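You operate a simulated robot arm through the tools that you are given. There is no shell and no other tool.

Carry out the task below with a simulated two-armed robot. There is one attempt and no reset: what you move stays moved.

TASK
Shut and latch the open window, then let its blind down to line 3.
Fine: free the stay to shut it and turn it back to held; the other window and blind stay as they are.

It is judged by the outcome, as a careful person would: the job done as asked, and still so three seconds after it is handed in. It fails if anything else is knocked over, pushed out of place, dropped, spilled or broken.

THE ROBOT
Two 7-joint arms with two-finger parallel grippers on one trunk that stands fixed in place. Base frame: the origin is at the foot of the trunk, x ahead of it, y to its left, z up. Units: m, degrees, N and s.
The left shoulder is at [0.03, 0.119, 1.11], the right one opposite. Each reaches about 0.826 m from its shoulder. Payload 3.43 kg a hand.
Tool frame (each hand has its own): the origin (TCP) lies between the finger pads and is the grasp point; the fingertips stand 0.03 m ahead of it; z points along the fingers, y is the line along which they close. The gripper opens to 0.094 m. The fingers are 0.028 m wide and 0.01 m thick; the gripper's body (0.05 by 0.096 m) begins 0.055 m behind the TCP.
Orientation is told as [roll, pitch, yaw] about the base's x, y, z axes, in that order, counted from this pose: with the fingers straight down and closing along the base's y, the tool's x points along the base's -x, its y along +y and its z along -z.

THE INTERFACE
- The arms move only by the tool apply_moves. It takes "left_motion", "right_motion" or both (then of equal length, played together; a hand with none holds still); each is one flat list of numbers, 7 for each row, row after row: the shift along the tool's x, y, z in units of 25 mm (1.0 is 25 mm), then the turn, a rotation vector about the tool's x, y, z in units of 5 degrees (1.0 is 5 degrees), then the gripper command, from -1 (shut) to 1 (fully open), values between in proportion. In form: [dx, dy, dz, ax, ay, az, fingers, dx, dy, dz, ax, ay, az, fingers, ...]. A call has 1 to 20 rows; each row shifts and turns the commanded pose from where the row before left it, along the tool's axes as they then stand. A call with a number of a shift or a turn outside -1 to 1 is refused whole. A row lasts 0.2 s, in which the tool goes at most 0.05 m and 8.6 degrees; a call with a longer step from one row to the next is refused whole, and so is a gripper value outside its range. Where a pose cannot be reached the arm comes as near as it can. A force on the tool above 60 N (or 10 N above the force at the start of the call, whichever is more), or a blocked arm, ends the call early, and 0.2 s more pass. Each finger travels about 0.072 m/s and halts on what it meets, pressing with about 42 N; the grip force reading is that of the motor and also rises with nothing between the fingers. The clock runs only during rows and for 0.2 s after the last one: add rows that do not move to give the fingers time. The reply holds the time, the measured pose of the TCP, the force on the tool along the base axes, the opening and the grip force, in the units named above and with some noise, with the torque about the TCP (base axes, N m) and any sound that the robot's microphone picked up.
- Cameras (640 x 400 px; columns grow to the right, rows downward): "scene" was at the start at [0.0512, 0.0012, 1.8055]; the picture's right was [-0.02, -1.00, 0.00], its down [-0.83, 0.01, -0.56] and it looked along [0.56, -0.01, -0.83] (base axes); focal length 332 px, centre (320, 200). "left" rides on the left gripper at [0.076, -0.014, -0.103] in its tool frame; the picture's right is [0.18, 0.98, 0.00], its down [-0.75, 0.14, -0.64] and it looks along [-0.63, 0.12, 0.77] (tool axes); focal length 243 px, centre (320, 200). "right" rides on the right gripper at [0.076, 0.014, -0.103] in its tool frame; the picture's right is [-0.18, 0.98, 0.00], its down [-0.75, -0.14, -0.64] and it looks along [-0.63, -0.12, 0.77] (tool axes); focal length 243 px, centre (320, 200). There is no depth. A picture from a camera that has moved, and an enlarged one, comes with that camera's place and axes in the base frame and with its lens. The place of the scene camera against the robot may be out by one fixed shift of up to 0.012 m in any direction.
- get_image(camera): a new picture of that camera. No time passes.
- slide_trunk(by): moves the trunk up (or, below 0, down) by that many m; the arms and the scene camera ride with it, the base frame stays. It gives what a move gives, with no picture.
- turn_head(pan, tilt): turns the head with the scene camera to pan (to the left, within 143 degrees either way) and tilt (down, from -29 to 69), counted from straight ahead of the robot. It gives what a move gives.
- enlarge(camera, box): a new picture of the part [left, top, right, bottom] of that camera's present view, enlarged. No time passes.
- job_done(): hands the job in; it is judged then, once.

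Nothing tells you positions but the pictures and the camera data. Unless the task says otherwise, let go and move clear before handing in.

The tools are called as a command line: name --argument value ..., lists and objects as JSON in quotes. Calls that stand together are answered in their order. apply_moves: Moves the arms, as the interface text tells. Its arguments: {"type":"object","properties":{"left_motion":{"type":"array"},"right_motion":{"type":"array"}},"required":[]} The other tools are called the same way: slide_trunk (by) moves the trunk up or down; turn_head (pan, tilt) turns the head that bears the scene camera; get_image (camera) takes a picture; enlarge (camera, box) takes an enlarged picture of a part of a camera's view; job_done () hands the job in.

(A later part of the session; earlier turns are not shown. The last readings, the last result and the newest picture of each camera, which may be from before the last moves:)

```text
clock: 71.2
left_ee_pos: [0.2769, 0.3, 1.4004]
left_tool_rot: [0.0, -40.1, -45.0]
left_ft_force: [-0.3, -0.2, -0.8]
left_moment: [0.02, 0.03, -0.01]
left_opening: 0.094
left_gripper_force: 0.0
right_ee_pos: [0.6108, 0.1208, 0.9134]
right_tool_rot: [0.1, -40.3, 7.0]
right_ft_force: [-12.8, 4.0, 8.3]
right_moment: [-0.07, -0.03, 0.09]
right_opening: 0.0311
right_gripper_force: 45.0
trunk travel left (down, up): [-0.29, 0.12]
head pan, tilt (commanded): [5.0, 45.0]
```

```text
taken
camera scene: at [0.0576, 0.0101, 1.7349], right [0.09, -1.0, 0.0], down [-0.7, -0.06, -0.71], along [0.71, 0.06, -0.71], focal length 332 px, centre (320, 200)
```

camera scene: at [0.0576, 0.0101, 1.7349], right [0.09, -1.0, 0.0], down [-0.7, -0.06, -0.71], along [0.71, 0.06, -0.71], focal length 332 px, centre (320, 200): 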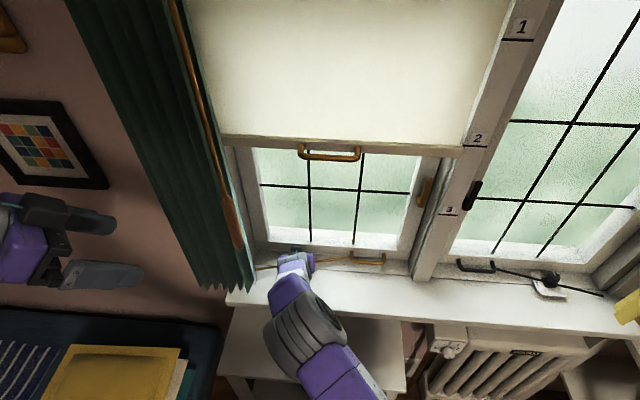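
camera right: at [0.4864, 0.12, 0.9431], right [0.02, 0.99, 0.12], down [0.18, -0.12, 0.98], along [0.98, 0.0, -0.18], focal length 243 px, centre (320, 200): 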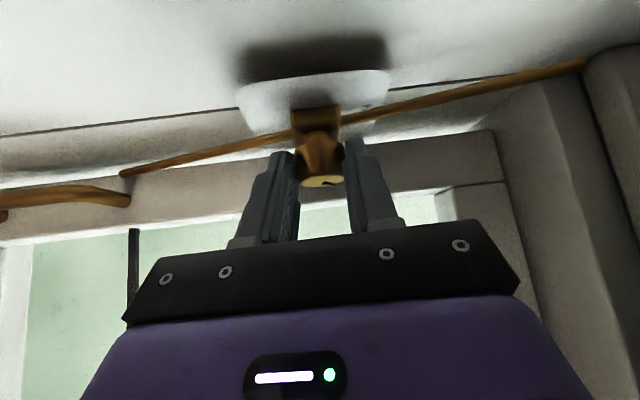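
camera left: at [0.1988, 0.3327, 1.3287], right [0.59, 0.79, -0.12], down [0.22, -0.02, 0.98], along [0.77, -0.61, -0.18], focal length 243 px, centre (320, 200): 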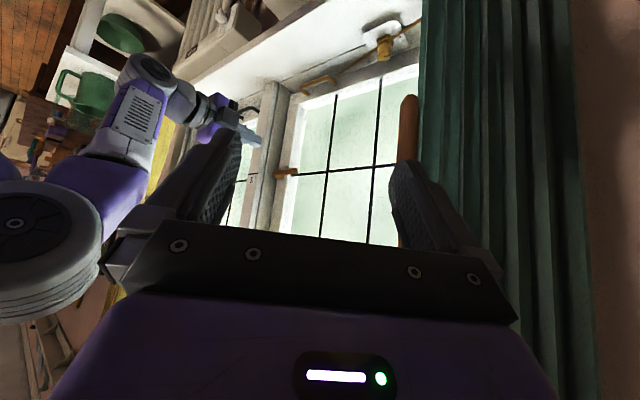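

60° back. I'll ease the pivot slightly toward me and make the last 30°.

apply_moves --right_motion '[0.02, 0.062, -0.07, 0.643, 0, 0.766, -1, -0.002, 0.062, 0.002, 0.643, 0, 0.766, -1, -0.002, 0.062, 0.002, 0.643, 0, 0.766, -1, -0.002, 0.062, 0.002, 0.643, 0, 0.766, -1, -0.002, 0.062, 0.002, 0.643, 0, 0.766, -1, -0.002, 0.062, 0.002, 0.643, 0, 0.766, -1]'

get_image --camera "right"

get_image --camera "scene"

```text
clock: 72.6
left_ee_pos: [0.2788, 0.3012, 1.3996]
left_tool_rot: [-0.1, -40.1, -44.9]
left_ft_force: [0.2, 0.2, -0.2]
left_moment: [-0.01, -0.02, -0.01]
left_opening: 0.0941
left_gripper_force: 0.1
right_ee_pos: [0.6128, 0.1319, 0.9137]
right_tool_rot: [0.1, -40.2, -23.1]
right_ft_force: [-3.8, 8.9, 2.3]
right_moment: [0.11, -0.08, 0.13]
right_opening: 0.0312
right_gripper_force: 44.3
trunk travel left (down, up): [-0.29, 0.12]
head pan, tilt (commanded): [5.0, 45.0]
```

```text
taken
camera right: at [0.5041, 0.1924, 0.9435], right [0.51, 0.85, 0.12], down [0.09, -0.19, 0.98], along [0.85, -0.49, -0.18], focal length 243 px, centre (320, 200)
```

right: 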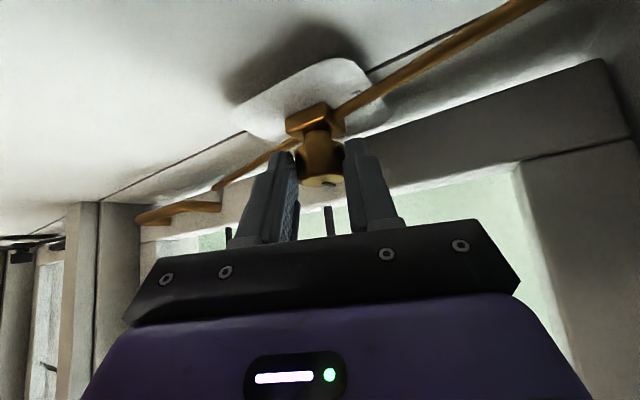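

```text
taken
camera scene: at [0.0601, 0.0107, 1.7348], right [0.09, -1.0, 0.0], down [-0.7, -0.06, -0.71], along [0.7, 0.06, -0.71], focal length 332 px, centre (320, 200)
```

scene: 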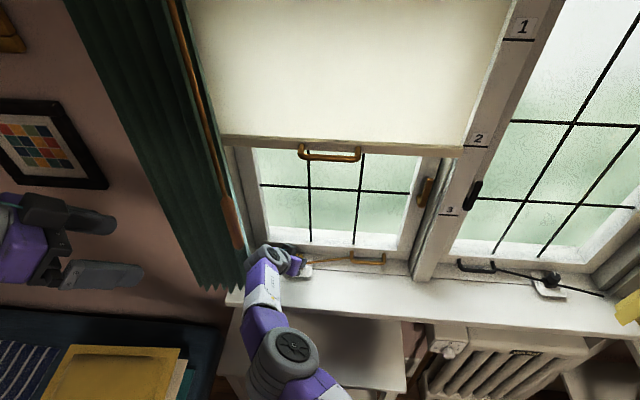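

The quarter turn back is complete. I'll release, lift off and check the pointer.

apply_moves --right_motion '[0, 0, 0, 0, 0, 0, 0.2, 0, 0, 0, 0, 0, 0, 0.2, 0, 0, 0, 0, 0, 0, 0.2, -0.514, 0, -0.613, 0, 0, 0, 0.2, -0.514, 0, -0.613, 0, 0, 0, 0.2, -0.514, 0, -0.613, 0, 0, 0, 0.2, -0.514, 0, -0.613, 0, 0, 0, 0.2]'

enlarge --camera "right" --box '[220, 0, 440, 180]'

get_image --camera "scene"

```text
clock: 74.2
left_ee_pos: [0.2789, 0.3, 1.3997]
left_tool_rot: [0.0, -40.0, -44.9]
left_ft_force: [0.7, -0.7, -0.5]
left_moment: [-0.04, 0.0, 0.01]
left_opening: 0.0941
left_gripper_force: 0.1
right_ee_pos: [0.6117, 0.1298, 0.9942]
right_tool_rot: [0.1, -40.1, -23.0]
right_ft_force: [-0.7, -0.5, 0.3]
right_moment: [-0.01, 0.01, 0.01]
right_opening: 0.0564
right_gripper_force: 0.0
trunk travel left (down, up): [-0.29, 0.12]
head pan, tilt (commanded): [5.0, 45.0]
```

```text
2.22 times, centred on (330, 90) of right
camera zoom: at [0.5043, 0.1913, 1.0242], right [0.51, 0.85, 0.12], down [0.09, -0.19, 0.98], along [0.85, -0.49, -0.18], focal length 539 px, centre (298, 444)
```

zoom: 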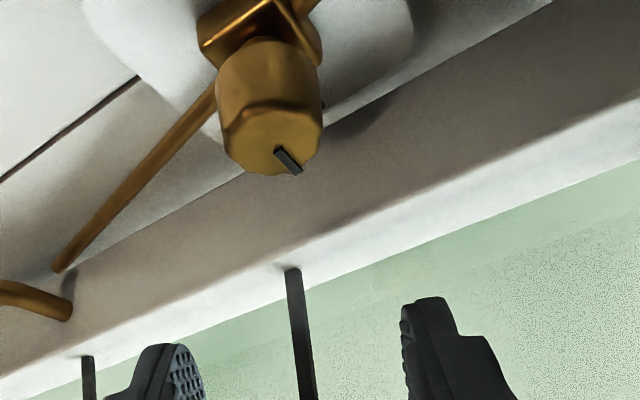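

```text
taken
camera scene: at [0.0607, 0.0093, 1.7348], right [0.09, -1.0, 0.0], down [-0.7, -0.06, -0.71], along [0.7, 0.06, -0.71], focal length 332 px, centre (320, 200)
```

scene: 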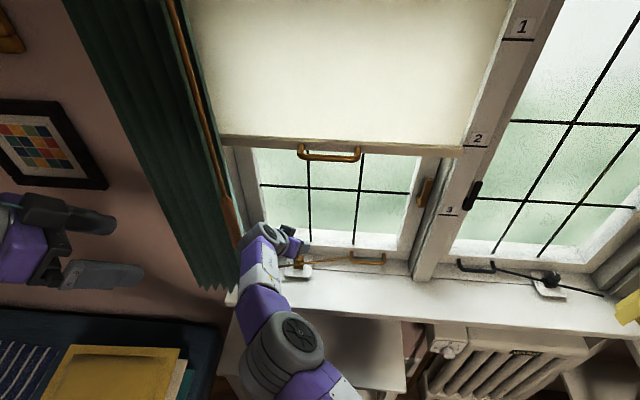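

The pointer sits as it did at the start (toward the window, HELD). My wrist is fairly near the curtain wand, so I'll move straight right, away from it, and then look at the knob.

apply_moves --right_motion '[-0.287, -0.884, 0.241, 0, 0, 0, 0.2, -0.287, -0.884, 0.241, 0, 0, 0, 0.2, -0.287, -0.884, 0.241, 0, 0, 0, 0.2, -0.287, -0.884, 0.241, 0, 0, 0, 0.2, -0.287, -0.884, 0.241, 0, 0, 0, 0.2, -0.287, -0.884, 0.241, 0, 0, 0, 0.2]'

enlarge --camera "scene" --box '[240, 220, 400, 310]'

get_image --camera "scene"

```text
clock: 75.6
left_ee_pos: [0.279, 0.2993, 1.4009]
left_tool_rot: [0.0, -39.9, -45.1]
left_ft_force: [-0.3, 0.5, -0.7]
left_moment: [0.0, 0.0, -0.03]
left_opening: 0.0939
left_gripper_force: 0.0
right_ee_pos: [0.6119, -0.0145, 0.9919]
right_tool_rot: [0.1, -40.2, -22.9]
right_ft_force: [0.2, 0.4, 0.1]
right_moment: [0.01, 0.02, -0.01]
right_opening: 0.0566
right_gripper_force: 0.0
trunk travel left (down, up): [-0.29, 0.12]
head pan, tilt (commanded): [5.0, 45.0]
```

```text
4.00 times, centred on (320, 265) of scene
camera zoom: at [0.061, 0.0088, 1.7348], right [0.09, -1.0, 0.0], down [-0.7, -0.06, -0.71], along [0.7, 0.06, -0.71], focal length 1329 px, centre (320, -60)
```

zoom: 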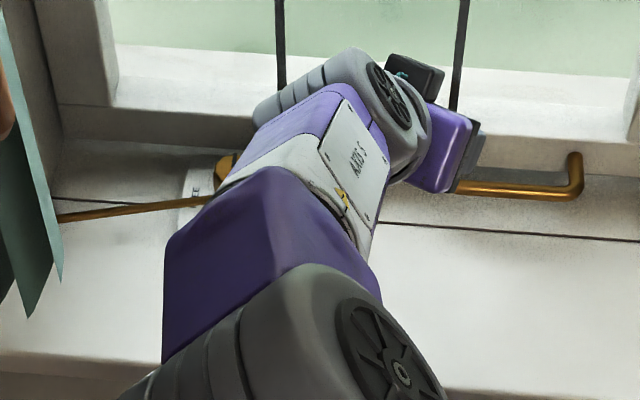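

```text
taken
camera scene: at [0.061, 0.0088, 1.7348], right [0.09, -1.0, 0.0], down [-0.7, -0.06, -0.71], along [0.7, 0.06, -0.71], focal length 332 px, centre (320, 200)
```

scene: 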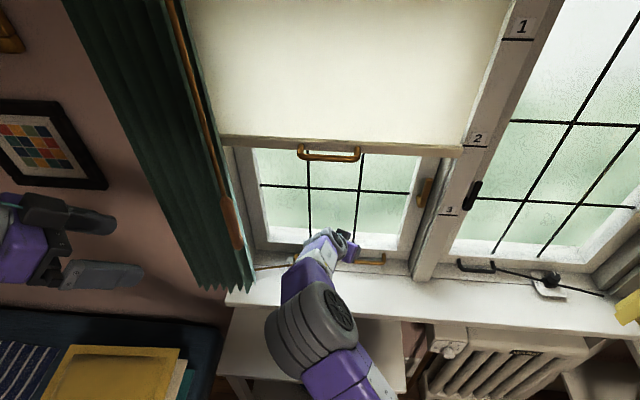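

The handle, latch and stay are done. The forearm hides the knob, so I'll retreat the hand toward me, start reorienting it for the blind pull, and check the knob once it is uncovered.

apply_moves --right_motion '[0.019, -0.667, -0.72, 0, 0, 0, 0.2, 0.019, -0.667, -0.72, 0, 0, 0, 0.2, 0.019, -0.667, -0.72, 0, 0, 0, 0.2, 0.019, -0.667, -0.72, 0, 0, 0, 0.2, 0.019, -0.667, -0.72, 0, 0, 0, 0.2, 0.019, -0.667, -0.72, 0, 0, 0, 0.2, 0.019, -0.667, -0.72, 0, 0, 0, 0.2, 0.019, -0.667, -0.72, 0, 0, 0, 0.2, 0, 0, 0, 0, 1, 0, 0.2, 0, 0, 0, 0, 1, 0, 0.2, 0, 0, 0, 0, 1, 0, 0.2, 0, 0, 0, 0, 1, 0, 0.2, 0, 0, 0, 0, 1, 0, 0.2, 0, 0, 0, 0, 1, 0, 0.2, 0, 0, 0, 0, 1, 0, 0.2, 0, 0, 0, 0, 1, 0, 0.2]'

get_image --camera "scene"

enlarge --camera "scene" --box '[270, 240, 330, 285]'

get_image --camera "left"

```text
clock: 79.0
left_ee_pos: [0.2806, 0.2999, 1.3989]
left_tool_rot: [0.0, -40.1, -44.9]
left_ft_force: [-0.3, -1.0, 0.3]
left_moment: [0.01, 0.02, -0.02]
left_opening: 0.0937
left_gripper_force: 0.0
right_ee_pos: [0.4723, -0.0996, 1.1004]
right_tool_rot: [0.1, 0.0, -22.9]
right_ft_force: [-0.6, -0.9, 0.1]
right_moment: [-0.01, -0.03, 0.03]
right_opening: 0.0565
right_gripper_force: 0.0
trunk travel left (down, up): [-0.29, 0.12]
head pan, tilt (commanded): [5.0, 45.0]
```

```text
taken
camera scene: at [0.0615, 0.0091, 1.7347], right [0.09, -1.0, 0.0], down [-0.7, -0.06, -0.71], along [0.7, 0.06, -0.71], focal length 332 px, centre (320, 200)
```

scene: 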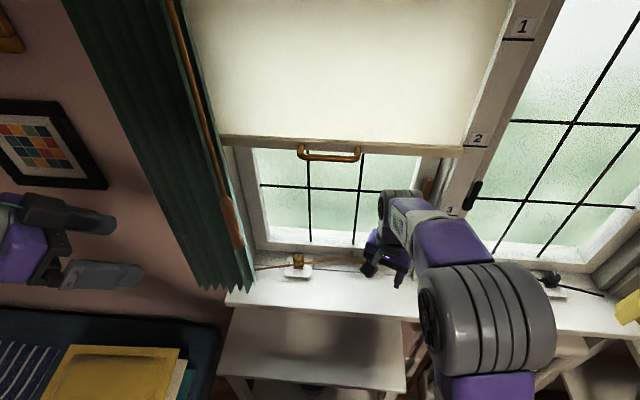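

```text
8.89 times, centred on (300, 262) of scene
camera zoom: at [0.0615, 0.0091, 1.7347], right [0.09, -1.0, 0.0], down [-0.7, -0.06, -0.71], along [0.7, 0.06, -0.71], focal length 2954 px, centre (498, -356)
```

zoom: 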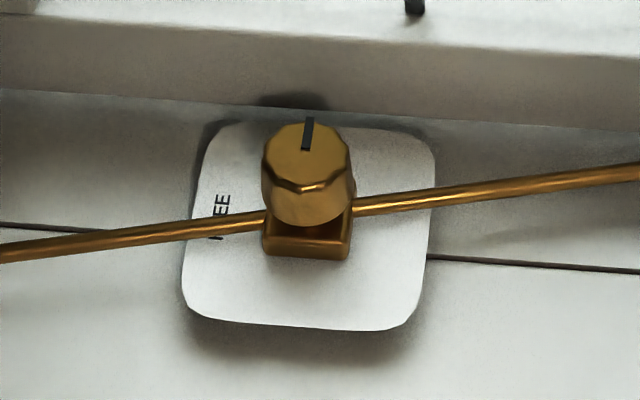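

```text
taken
camera left: at [0.1819, 0.3785, 1.4293], right [0.6, 0.79, -0.12], down [0.22, -0.02, 0.98], along [0.77, -0.61, -0.18], focal length 243 px, centre (320, 200)
```

left: 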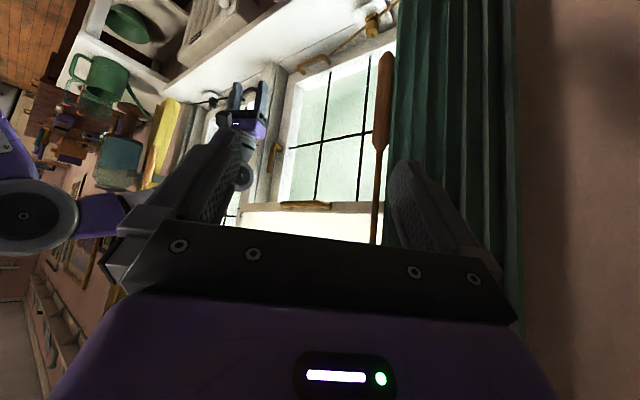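

The pointer is at HELD (straight toward the window) and the sash is shut and latched. Next is the blind; I'll measure its pull and lower edge from the left camera and the scene.

enlarge --camera "left" --box '[230, 120, 400, 240]'

enlarge --camera "scene" --box '[280, 120, 400, 190]'

enlarge --camera "scene" --box '[440, 120, 510, 170]'

```text
3.33 times, centred on (315, 180) of left
camera zoom: at [0.1819, 0.3785, 1.4293], right [0.6, 0.79, -0.12], down [0.22, -0.02, 0.98], along [0.77, -0.61, -0.18], focal length 809 px, centre (337, 267)
```

zoom: 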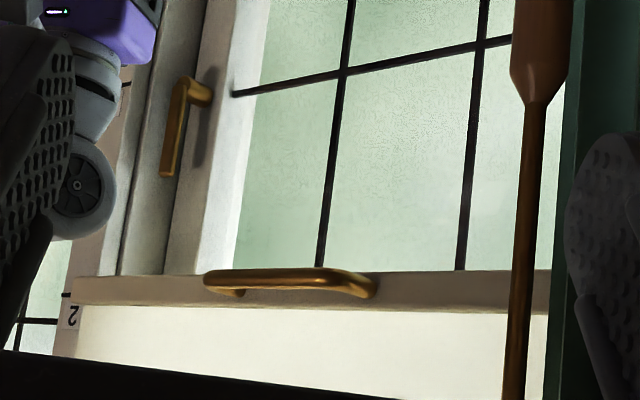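

```text
5.33 times, centred on (340, 155) of scene
camera zoom: at [0.0615, 0.0091, 1.7347], right [0.09, -1.0, 0.0], down [-0.7, -0.06, -0.71], along [0.7, 0.06, -0.71], focal length 1772 px, centre (213, 440)
```

zoom: 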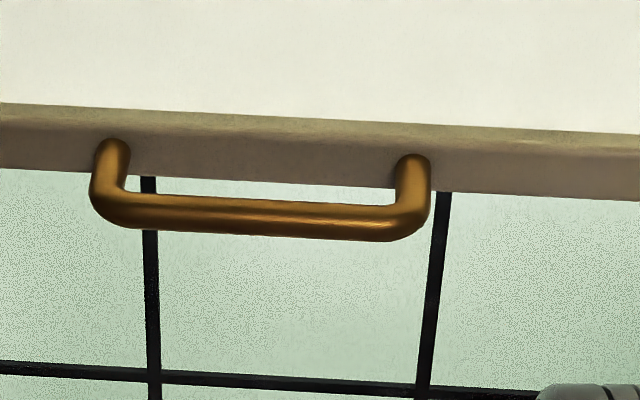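

```text
8.00 times, centred on (475, 145) of scene
camera zoom: at [0.0615, 0.0091, 1.7347], right [0.09, -1.0, 0.0], down [-0.7, -0.06, -0.71], along [0.7, 0.06, -0.71], focal length 2658 px, centre (-920, 640)
```

zoom: 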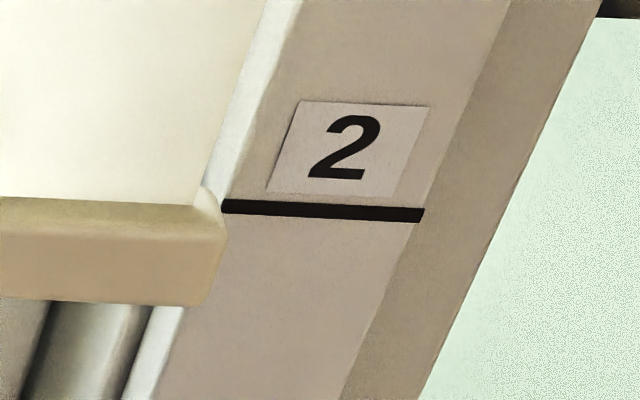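

The pull's grip bar is at about [0.552, −0.016…0.087, 1.346]. To learn how the blind's bar relates to a line when "at" it, I'll zoom in on line 2 beside the bar from the left camera.

enlarge --camera "left" --box '[235, 185, 295, 225]'

turn_head --pan -5 --tilt 15

get_image --camera "scene"

```text
10.00 times, centred on (265, 205) of left
camera zoom: at [0.1819, 0.3785, 1.4293], right [0.6, 0.79, -0.12], down [0.22, -0.02, 0.98], along [0.77, -0.61, -0.18], focal length 2426 px, centre (870, 150)
```

zoom: 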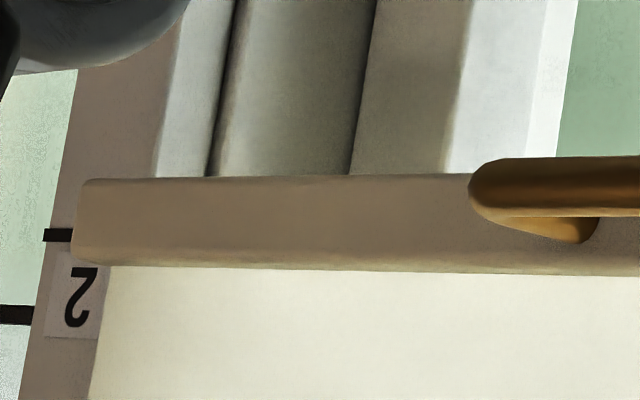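

```text
clock: 80.0
left_ee_pos: [0.2794, 0.3, 1.3995]
left_tool_rot: [0.0, -39.9, -44.9]
left_ft_force: [0.1, -0.1, -0.1]
left_moment: [0.01, 0.01, -0.02]
left_opening: 0.094
left_gripper_force: 0.0
right_ee_pos: [0.4734, -0.1006, 1.1002]
right_tool_rot: [0.0, 0.0, -23.0]
right_ft_force: [0.3, 0.8, 0.4]
right_moment: [0.0, -0.01, 0.02]
right_opening: 0.0563
right_gripper_force: 0.1
trunk travel left (down, up): [-0.29, 0.12]
head pan, tilt (commanded): [-5.0, 15.0]
```

```text
taken
camera scene: at [0.0731, -0.0058, 1.7815], right [-0.09, -1.0, 0.0], down [-0.26, 0.02, -0.97], along [0.96, -0.08, -0.26], focal length 332 px, centre (320, 200)
```

scene: 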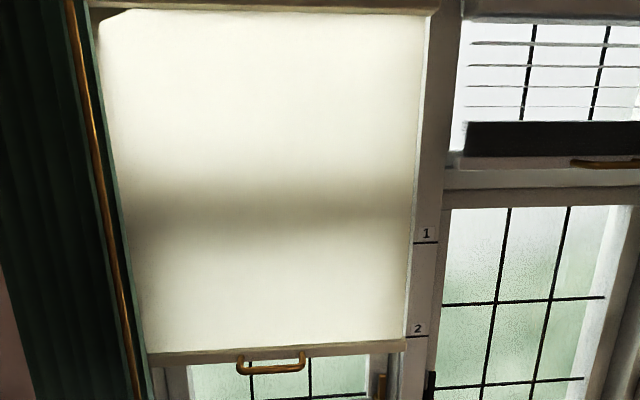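

Line 2 sits close to the middle of the blind's bar. I'll lower the left camera to exactly line 2's height to remove the parallax, while the right hand turns toward its blind-pull orientation.

apply_moves --right_motion '[0, 0, 0, 0, 0, -1, 0.2, 0, 0, 0, 0, 0, -1, 0.2, 0, 0, 0, 0, 0, -1, 0.2, 0, 0, 0, 0, 0, -1, 0.2, 0, 0, 0, 0, 0, -1, 0.2, 0, 0, 0, 0, 0, -1, 0.2, 0, 0, 0, 0, 0, -1, 0.2, 0, 0, 0, 0, 0, -1, 0.2, 0, 0, 0, 0, 0, -1, 0.2, 0, 0, 0, 0, 0, -1, 0.2, 0, 0, 0, 0, 0, -1, 0.2, 0, 0, 0, 0, 0, -1, 0.2, 0, 0, 0, 0, 0, -1, 0.2, 0, 0, 0, 0, 0, -1, 0.2, 0, 0, 0, 0, 0, -1, 0.2, 0, 0, 0, 0, 0, -1, 0.2, 0, 0, 0, 0, 0, -1, 0.2, 0, 0, 0, 0, 0, -1, 0.2, 0, 0, 0, 0, 0, -1, 0.2, 0, 0, 0, 0, 0, -1, 0.2]' --left_motion '[0.677, 0, 0.807, 0, 0, 0, 1, 0.677, 0, 0.807, 0, 0, 0, 1, 0.677, 0, 0.807, 0, 0, 0, 1, 0, 0, 0, 0, 0, 0, 1, 0, 0, 0, 0, 0, 0, 1, 0, 0, 0, 0, 0, 0, 1, 0, 0, 0, 0, 0, 0, 1, 0, 0, 0, 0, 0, 0, 1, 0, 0, 0, 0, 0, 0, 1, 0, 0, 0, 0, 0, 0, 1, 0, 0, 0, 0, 0, 0, 1, 0, 0, 0, 0, 0, 0, 1, 0, 0, 0, 0, 0, 0, 1, 0, 0, 0, 0, 0, 0, 1, 0, 0, 0, 0, 0, 0, 1, 0, 0, 0, 0, 0, 0, 1, 0, 0, 0, 0, 0, 0, 1, 0, 0, 0, 0, 0, 0, 1, 0, 0, 0, 0, 0, 0, 1, 0, 0, 0, 0, 0, 0, 1]'

get_image --camera "left"

enlarge --camera "left" --box '[235, 155, 295, 195]'

```text
clock: 84.2
left_ee_pos: [0.28, 0.3008, 1.3205]
left_tool_rot: [-0.1, -40.0, -44.9]
left_ft_force: [-0.3, 0.9, -0.5]
left_moment: [0.03, -0.03, 0.0]
left_opening: 0.0942
left_gripper_force: 0.0
right_ee_pos: [0.4725, -0.1008, 1.1007]
right_tool_rot: [-0.1, 0.0, 77.1]
right_ft_force: [0.1, 0.3, 0.3]
right_moment: [0.01, 0.04, 0.01]
right_opening: 0.0564
right_gripper_force: 0.0
trunk travel left (down, up): [-0.29, 0.12]
head pan, tilt (commanded): [-5.0, 15.0]
```

```text
taken
camera left: at [0.1817, 0.3785, 1.3496], right [0.6, 0.79, -0.12], down [0.22, -0.02, 0.98], along [0.77, -0.61, -0.18], focal length 243 px, centre (320, 200)
```

left: 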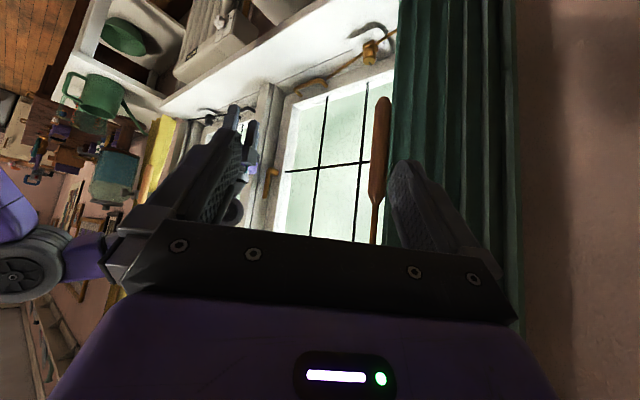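

```text
10.00 times, centred on (265, 175) of left
camera zoom: at [0.1817, 0.3785, 1.3496], right [0.6, 0.79, -0.12], down [0.22, -0.02, 0.98], along [0.77, -0.61, -0.18], focal length 2426 px, centre (870, 450)
```

zoom: 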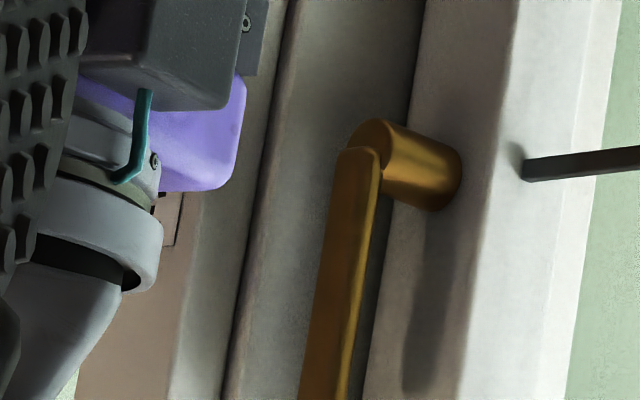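

The blind is hidden behind the gripper at this tilt, so I'll tilt the left hand up more while keeping the camera at line 2's height, and continue reorienting the right hand.

apply_moves --right_motion '[0, 0, 0, 0, 0, -0.86, 0.2, 0, 0, 0, 0, 0, -0.86, 0.2, 0, 0, 0, 0, 0, -0.86, 0.2, 0, 0, 0, 1, 0, 0, 0.2, 0, 0, 0, 1, 0, 0, 0.2, 0, 0, 0, 1, 0, 0, 0.2, 0, 0, 0, 1, 0, 0, 0.2, 0, 0, 0, 1, 0, 0, 0.2, 0, 0, 0, 1, 0, 0, 0.2, 0, 0, 0, 1, 0, 0, 0.2, 0, 0, 0, 1, 0, 0, 0.2, 0, 0, 0, 1, 0, 0, 0.2]' --left_motion '[0, 0, 0, 0, -1, 0, 1, 0, 0, 0, 0, -1, 0, 1, 0, 0, 0, 0, -1, 0, 1, -0.54, 0, -0.38, 0, 0, 0, 1, -0.54, 0, -0.38, 0, 0, 0, 1, 0, 0, 0, 0, 0, 0, 1, 0, 0, 0, 0, 0, 0, 1, 0, 0, 0, 0, 0, 0, 1, 0, 0, 0, 0, 0, 0, 1, 0, 0, 0, 0, 0, 0, 1, 0, 0, 0, 0, 0, 0, 1, 0, 0, 0, 0, 0, 0, 1]'

get_image --camera "left"

get_image --camera "right"

```text
clock: 86.8
left_ee_pos: [0.2798, 0.3002, 1.353]
left_tool_rot: [-0.1, -55.0, -44.9]
left_ft_force: [-0.7, 0.1, 0.5]
left_moment: [-0.02, -0.03, -0.04]
left_opening: 0.0941
left_gripper_force: 0.0
right_ee_pos: [0.4711, -0.1011, 1.1003]
right_tool_rot: [-45.2, 0.1, 89.8]
right_ft_force: [-0.3, -0.3, -0.1]
right_moment: [-0.01, -0.03, -0.01]
right_opening: 0.0564
right_gripper_force: 0.1
trunk travel left (down, up): [-0.29, 0.12]
head pan, tilt (commanded): [-5.0, 15.0]
```

```text
taken
camera left: at [0.1792, 0.381, 1.3495], right [0.62, 0.77, -0.15], down [0.03, 0.17, 0.99], along [0.78, -0.62, 0.08], focal length 243 px, centre (320, 200)
```

left: 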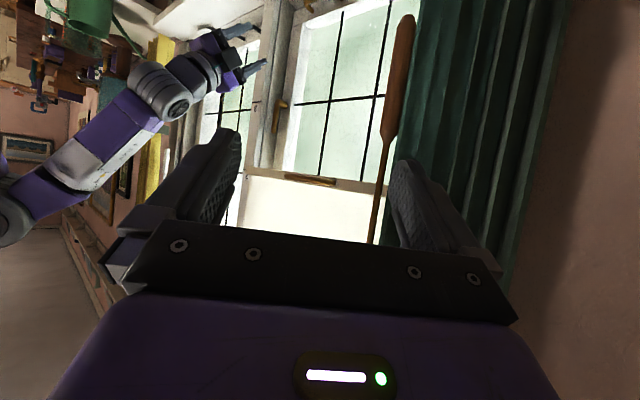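

```text
taken
camera right: at [0.3895, -0.1766, 1.163], right [-0.69, 0.19, -0.7], down [-0.35, 0.75, 0.55], along [0.63, 0.63, -0.46], focal length 243 px, centre (320, 200)
```

right: 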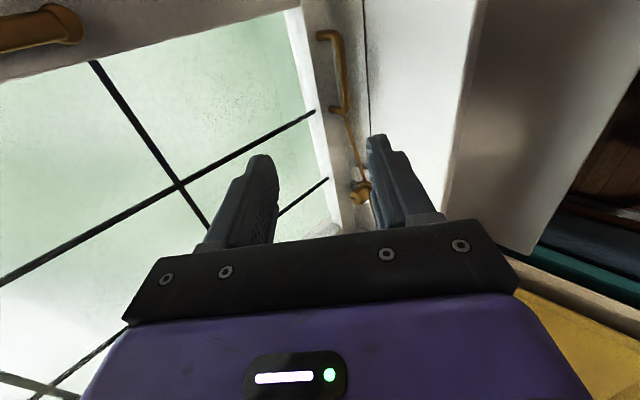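

The left camera is now level with line 2. I'll zoom in on the bar's right end and the line.

enlarge --camera "left" --box '[225, 150, 315, 210]'

enlarge --camera "left" --box '[225, 160, 265, 190]'

enlarge --camera "left" --box '[260, 160, 360, 210]'

```text
6.67 times, centred on (270, 180) of left
camera zoom: at [0.1792, 0.381, 1.3495], right [0.62, 0.77, -0.15], down [0.03, 0.17, 0.99], along [0.78, -0.62, 0.08], focal length 1618 px, centre (653, 333)
```

zoom: 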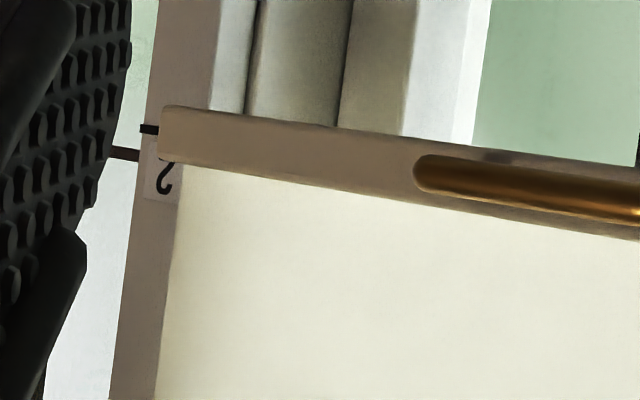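

```text
13.33 times, centred on (245, 175) of left
camera zoom: at [0.1792, 0.381, 1.3495], right [0.62, 0.77, -0.15], down [0.03, 0.17, 0.99], along [0.78, -0.62, 0.08], focal length 3235 px, centre (1320, 533)
```

zoom: 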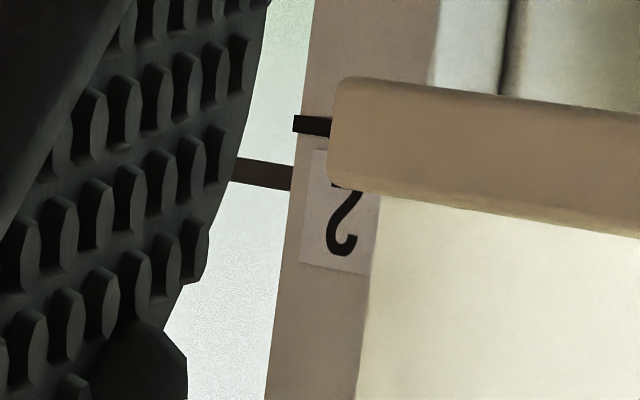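

```text
6.40 times, centred on (310, 185) of left
camera zoom: at [0.1792, 0.381, 1.3495], right [0.62, 0.77, -0.15], down [0.03, 0.17, 0.99], along [0.78, -0.62, 0.08], focal length 1553 px, centre (384, 296)
```

zoom: 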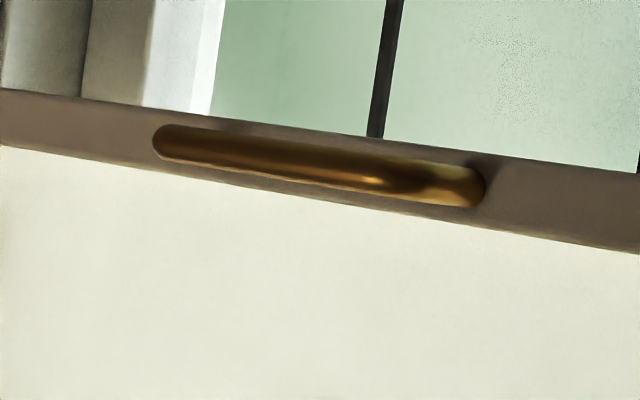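

At the same height, line 2 (z=1.350) falls on the middle of the blind's bar, and the pull grip is also at z≈1.350; so "at a line" means the bar centred on it. I'll move the left camera down toward line 3's height and bring the right hand up in front of the pull.

apply_moves --right_motion '[-0.495, -0.643, -0.643, 0, 0, 0, 0.2, -0.495, -0.643, -0.643, 0, 0, 0, 0.2, -0.495, -0.643, -0.643, 0, 0, 0, 0.2, -0.495, -0.643, -0.643, 0, 0, 0, 0.2, -0.495, -0.643, -0.643, 0, 0, 0, 0.2, -0.495, -0.643, -0.643, 0, 0, 0, 0.2, -0.495, -0.643, -0.643, 0, 0, 0, 0.2, -0.495, -0.643, -0.643, 0, 0, 0, 0.2, -0.495, -0.643, -0.643, 0, 0, 0, 0.2, -0.495, -0.643, -0.643, 0, 0, 0, 0.2, -0.495, -0.643, -0.643, 0, 0, 0, 0.2]' --left_motion '[0.751, 0.085, 0.284, 0, 0, 0, 1, 0.751, 0.085, 0.284, 0, 0, 0, 1, 0.751, 0.085, 0.284, 0, 0, 0, 1, 0.751, 0.085, 0.284, 0, 0, 0, 1, 0.751, 0.085, 0.284, 0, 0, 0, 1, 0.751, 0.085, 0.284, 0, 0, 0, 1, 0.751, 0.085, 0.284, 0, 0, 0, 1, 0.751, 0.085, 0.284, 0, 0, 0, 1, 0.751, 0.085, 0.284, 0, 0, 0, 1, 0.751, 0.085, 0.284, 0, 0, 0, 1, 0, 0, 0, 0, 0, 0, 1]'

get_image --camera "left"

get_image --camera "scene"

get_image --camera "right"

```text
clock: 89.2
left_ee_pos: [0.2583, 0.3493, 1.1592]
left_tool_rot: [-0.1, -54.9, -44.9]
left_ft_force: [-0.1, 0.8, -0.2]
left_moment: [0.01, -0.01, 0.01]
left_opening: 0.0938
left_gripper_force: 0.0
right_ee_pos: [0.4713, 0.0368, 1.3515]
right_tool_rot: [-45.0, -0.1, 89.9]
right_ft_force: [-0.7, 0.9, -0.3]
right_moment: [0.02, 0.02, 0.02]
right_opening: 0.0563
right_gripper_force: 0.1
trunk travel left (down, up): [-0.29, 0.12]
head pan, tilt (commanded): [-5.0, 15.0]
```

```text
taken
camera left: at [0.1583, 0.4312, 1.1542], right [0.62, 0.77, -0.15], down [0.03, 0.17, 0.99], along [0.78, -0.62, 0.08], focal length 243 px, centre (320, 200)
```

left: 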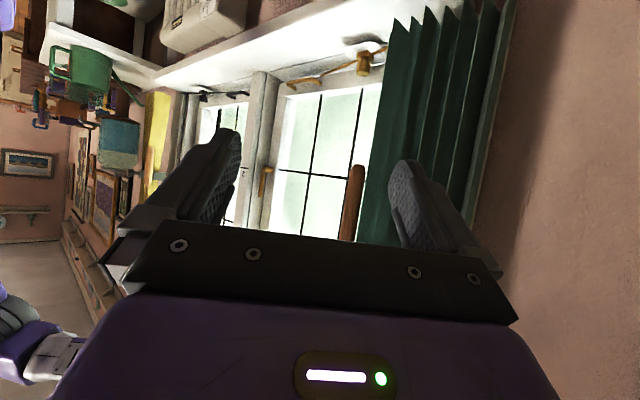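

```text
taken
camera scene: at [0.0728, -0.0056, 1.7816], right [-0.09, -1.0, 0.0], down [-0.26, 0.02, -0.97], along [0.96, -0.08, -0.26], focal length 332 px, centre (320, 200)
```

scene: 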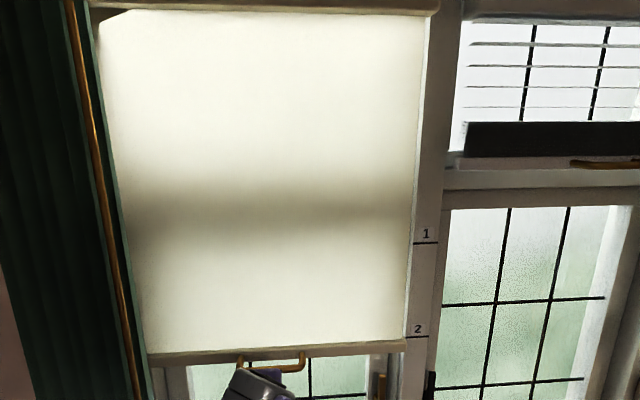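

```text
taken
camera right: at [0.3888, -0.0397, 1.4138], right [-0.69, 0.18, -0.7], down [-0.35, 0.75, 0.55], along [0.63, 0.63, -0.46], focal length 243 px, centre (320, 200)
```

right: 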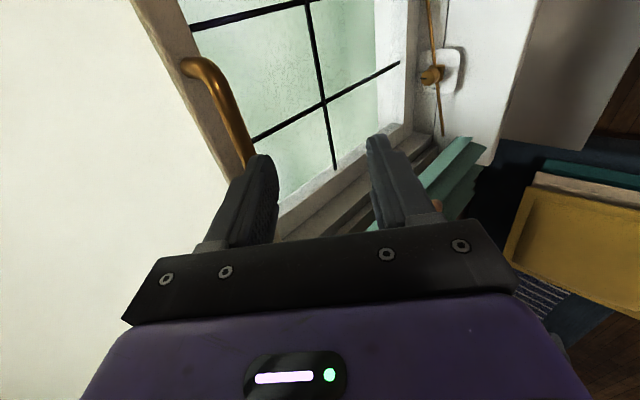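

The left camera is now at z=1.154. I'll check where line 3 falls against its horizon.

enlarge --camera "left" --box '[225, 150, 285, 190]'

enlarge --camera "right" --box '[140, 30, 300, 190]'

```text
10.00 times, centred on (255, 170) of left
camera zoom: at [0.1583, 0.4312, 1.1542], right [0.62, 0.77, -0.15], down [0.03, 0.17, 0.99], along [0.78, -0.62, 0.08], focal length 2426 px, centre (970, 500)
```

zoom: 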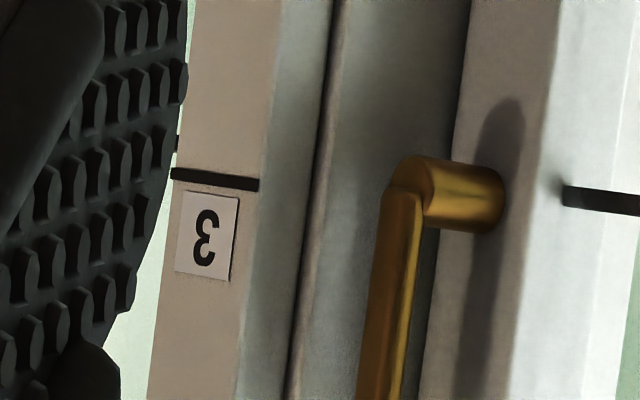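

```text
2.50 times, centred on (220, 110) of right
camera zoom: at [0.3888, -0.0397, 1.4138], right [-0.69, 0.18, -0.7], down [-0.35, 0.75, 0.55], along [0.63, 0.63, -0.46], focal length 606 px, centre (570, 425)
```

zoom: 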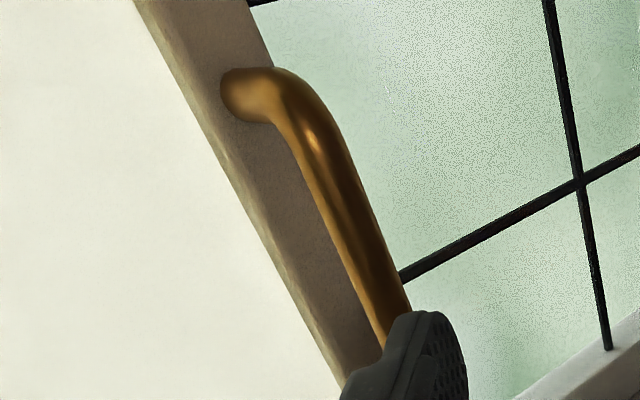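

Line 3 measures z=1.150, exactly 0.200 m below line 2 (1.350). I'll level the right hand's fingers toward the pull, whose grip bar is at x≈0.547, z≈1.350.

apply_moves --right_motion '[0, 0, 0, 1, 0, 0, 0.2, 0, 0, 0, 1, 0, 0, 0.2, 0, 0, 0, 1, 0, 0, 0.2, 0, 0, 0, 1, 0, 0, 0.2, 0, 0, 0, 1, 0, 0, 0.2, 0, 0, 0, 1, 0, 0, 0.2, 0, 0, 0, 1, 0, 0, 0.2, 0, 0, 0, 1, 0, 0, 0.2, 0, 0, 0, 1, 0, 0, 0.2]'

get_image --camera "right"

get_image --camera "scene"

```text
clock: 91.2
left_ee_pos: [0.2594, 0.3502, 1.1583]
left_tool_rot: [-0.1, -55.0, -45.0]
left_ft_force: [0.0, 0.0, -0.3]
left_moment: [-0.03, 0.02, -0.02]
left_opening: 0.0941
left_gripper_force: 0.1
right_ee_pos: [0.4724, 0.0361, 1.3509]
right_tool_rot: [-90.1, -0.1, 89.9]
right_ft_force: [-0.7, 0.4, -0.4]
right_moment: [0.02, 0.01, 0.02]
right_opening: 0.0563
right_gripper_force: 0.0
trunk travel left (down, up): [-0.29, 0.12]
head pan, tilt (commanded): [-5.0, 15.0]
```

```text
taken
camera right: at [0.37, -0.0403, 1.337], right [0.0, 0.19, -0.98], down [-0.64, 0.75, 0.14], along [0.77, 0.63, 0.12], focal length 243 px, centre (320, 200)
```

right: 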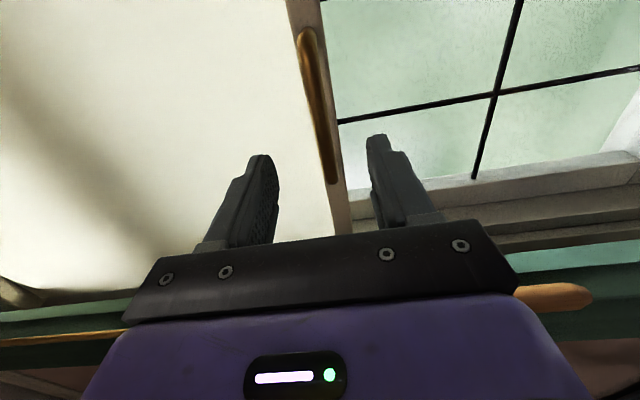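

```text
taken
camera scene: at [0.0732, -0.0057, 1.7816], right [-0.09, -1.0, 0.0], down [-0.26, 0.02, -0.97], along [0.96, -0.08, -0.26], focal length 332 px, centre (320, 200)
```

scene: 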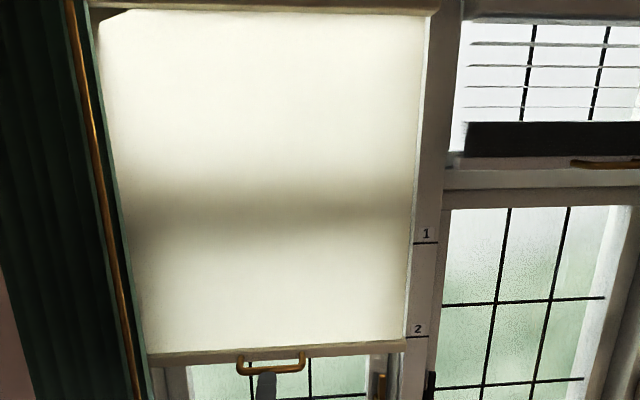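

The pull lies midway between the open fingers. I'll advance so the grip bar is within the fingers, stopping short of the blind's bar.

apply_moves --right_motion '[0, 0, 0.646, 0, 0, 0, 0.2, 0, 0, 0.646, 0, 0, 0, 0.2, 0, 0, 0.646, 0, 0, 0, 0.2, 0, 0, 0.646, 0, 0, 0, 0.2, 0, 0, 0, 0, 0, 0, 0.2]'

get_image --camera "right"

turn_head --pan 0 --tilt 35

get_image --camera "scene"

```text
clock: 92.3
left_ee_pos: [0.2583, 0.3494, 1.1583]
left_tool_rot: [-0.2, -54.9, -44.8]
left_ft_force: [0.3, -0.2, 0.5]
left_moment: [0.02, -0.01, 0.02]
left_opening: 0.0941
left_gripper_force: 0.0
right_ee_pos: [0.5367, 0.0355, 1.3508]
right_tool_rot: [-90.2, 0.0, 90.0]
right_ft_force: [-0.9, 0.5, 0.2]
right_moment: [-0.01, 0.0, -0.01]
right_opening: 0.0562
right_gripper_force: 0.1
trunk travel left (down, up): [-0.29, 0.12]
head pan, tilt (commanded): [-5.0, 15.0]
```

```text
taken
camera right: at [0.4346, -0.04, 1.3374], right [0.0, 0.18, -0.98], down [-0.64, 0.75, 0.14], along [0.77, 0.63, 0.12], focal length 243 px, centre (320, 200)
```

right: 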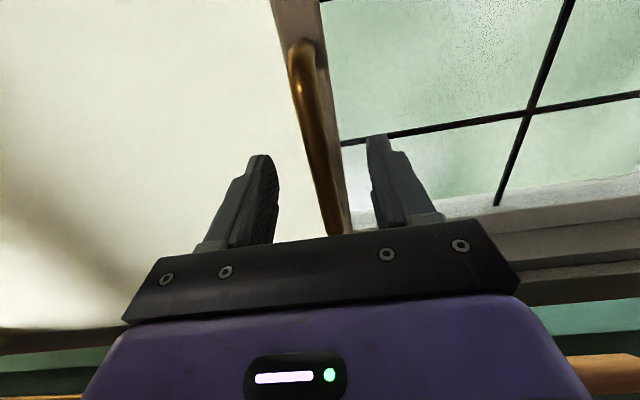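

```text
clock: 93.2
left_ee_pos: [0.26, 0.3504, 1.1575]
left_tool_rot: [0.0, -55.1, -44.9]
left_ft_force: [0.4, 0.4, 0.2]
left_moment: [-0.03, -0.03, -0.01]
left_opening: 0.0938
left_gripper_force: 0.1
right_ee_pos: [0.5362, 0.0351, 1.3512]
right_tool_rot: [-90.1, 0.0, 90.0]
right_ft_force: [0.2, 0.4, -0.5]
right_moment: [0.02, 0.02, -0.01]
right_opening: 0.0564
right_gripper_force: 0.1
trunk travel left (down, up): [-0.29, 0.12]
head pan, tilt (commanded): [0.0, 35.0]
```

```text
taken
camera scene: at [0.0678, 0.0024, 1.7496], right [0.0, -1.0, 0.0], down [-0.57, 0.0, -0.82], along [0.82, 0.0, -0.57], focal length 332 px, centre (320, 200)
```

scene: 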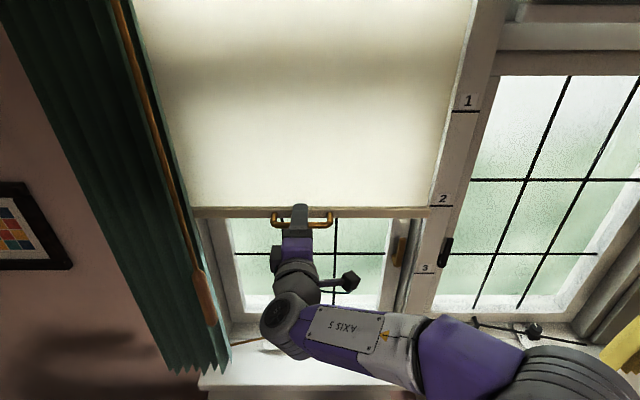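

The grip bar is between the pads about 10 mm ahead of the TCP. I'll close on it.

apply_moves --right_motion '[0, 0, 0, 0, 0, 0, -1, 0, 0, 0, 0, 0, 0, -1, 0, 0, 0, 0, 0, 0, -1, 0, 0, 0, 0, 0, 0, -1]'

get_image --camera "right"

```text
clock: 94.2
left_ee_pos: [0.2586, 0.3512, 1.1584]
left_tool_rot: [-0.1, -55.0, -44.9]
left_ft_force: [-0.2, 0.0, 0.2]
left_moment: [0.01, -0.02, -0.01]
left_opening: 0.0941
left_gripper_force: 0.0
right_ee_pos: [0.5376, 0.0357, 1.3515]
right_tool_rot: [-90.1, -0.1, 89.9]
right_ft_force: [-0.8, -1.3, -2.0]
right_moment: [-0.01, 0.05, -0.03]
right_opening: 0.0125
right_gripper_force: 44.7
trunk travel left (down, up): [-0.29, 0.12]
head pan, tilt (commanded): [0.0, 35.0]
```

```text
taken
camera right: at [0.4347, -0.04, 1.3371], right [0.0, 0.18, -0.98], down [-0.64, 0.75, 0.14], along [0.77, 0.63, 0.12], focal length 243 px, centre (320, 200)
```

right: 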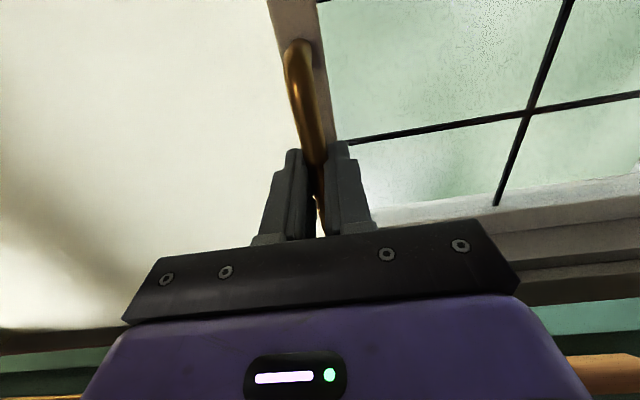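

Gripped at 12.5 mm with almost no side load. I'll pull down 25 mm slowly and see how the blind responds.

apply_moves --right_motion '[0, 0.33, 0, 0, 0, 0, -1, 0, 0.33, 0, 0, 0, 0, -1, 0, 0.34, 0, 0, 0, 0, -1]'

get_image --camera "scene"

get_image --camera "right"

```text
clock: 95.0
left_ee_pos: [0.2588, 0.351, 1.1577]
left_tool_rot: [-0.1, -55.0, -44.9]
left_ft_force: [0.0, -0.3, 0.4]
left_moment: [0.01, 0.02, -0.04]
left_opening: 0.0939
left_gripper_force: 0.1
right_ee_pos: [0.5368, 0.0356, 1.3271]
right_tool_rot: [-90.1, 0.0, 89.9]
right_ft_force: [1.2, 0.5, 2.6]
right_moment: [-0.02, -0.04, -0.28]
right_opening: 0.0124
right_gripper_force: 45.1
trunk travel left (down, up): [-0.29, 0.12]
head pan, tilt (commanded): [0.0, 35.0]
```

```text
taken
camera scene: at [0.0679, 0.0026, 1.7496], right [0.0, -1.0, 0.0], down [-0.57, 0.0, -0.82], along [0.82, 0.0, -0.57], focal length 332 px, centre (320, 200)
```

scene: 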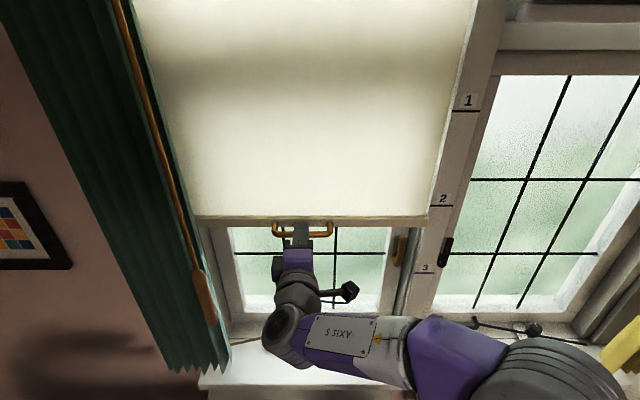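

```text
taken
camera right: at [0.4347, -0.04, 1.3122], right [0.0, 0.18, -0.98], down [-0.64, 0.75, 0.14], along [0.77, 0.63, 0.12], focal length 243 px, centre (320, 200)
```

right: 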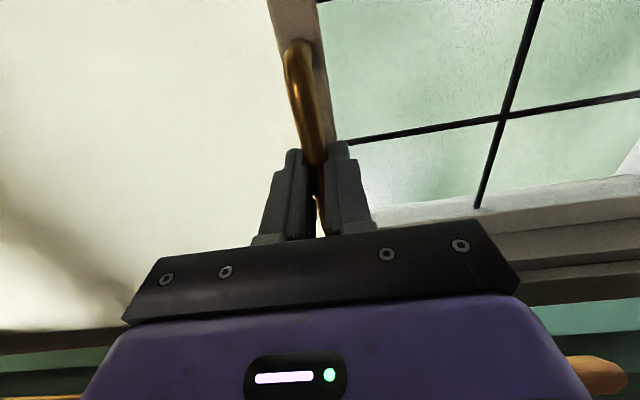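

The blind comes down with the hand (about 3 N). I'll continue most of the way.

apply_moves --right_motion '[0, 0.6, 0, 0, 0, 0, -1, 0, 0.6, 0, 0, 0, 0, -1, 0, 0.6, 0, 0, 0, 0, -1, 0, 0.6, 0, 0, 0, 0, -1, 0, 0.6, 0, 0, 0, 0, -1, 0, 0.6, 0, 0, 0, 0, -1, 0, 0.6, 0, 0, 0, 0, -1, 0, 0.6, 0, 0, 0, 0, -1, 0, 0.6, 0, 0, 0, 0, -1, 0, 0.6, 0, 0, 0, 0, -1]'

get_image --camera "scene"

get_image --camera "left"

```text
clock: 97.2
left_ee_pos: [0.2589, 0.3492, 1.1583]
left_tool_rot: [0.0, -55.0, -44.9]
left_ft_force: [0.0, 0.3, -0.2]
left_moment: [0.01, -0.01, 0.01]
left_opening: 0.0939
left_gripper_force: 0.0
right_ee_pos: [0.5368, 0.036, 1.1756]
right_tool_rot: [-90.0, 0.0, 89.8]
right_ft_force: [-0.7, 3.3, 1.2]
right_moment: [-0.02, -0.02, -0.7]
right_opening: 0.0124
right_gripper_force: 45.1
trunk travel left (down, up): [-0.29, 0.12]
head pan, tilt (commanded): [0.0, 35.0]
```

```text
taken
camera scene: at [0.0676, 0.0032, 1.7496], right [0.0, -1.0, 0.0], down [-0.57, 0.0, -0.82], along [0.82, 0.0, -0.57], focal length 332 px, centre (320, 200)
```

scene: 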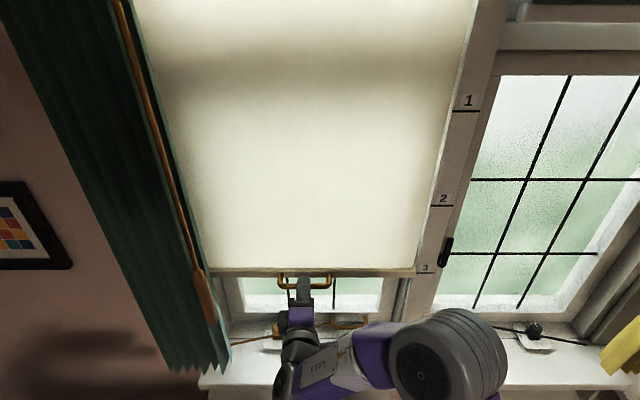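

```text
taken
camera left: at [0.1582, 0.4316, 1.1544], right [0.62, 0.77, -0.15], down [0.03, 0.17, 0.99], along [0.78, -0.62, 0.08], focal length 243 px, centre (320, 200)
```

left: 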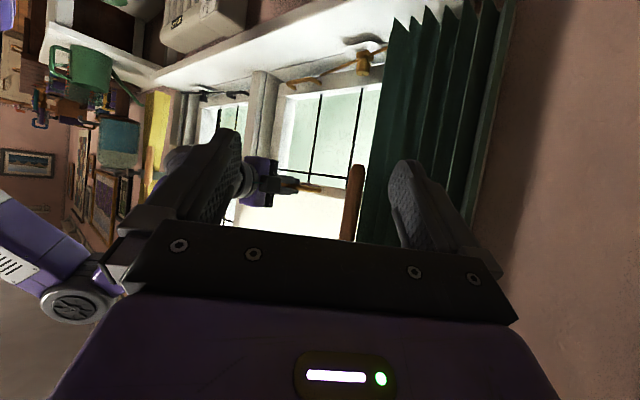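

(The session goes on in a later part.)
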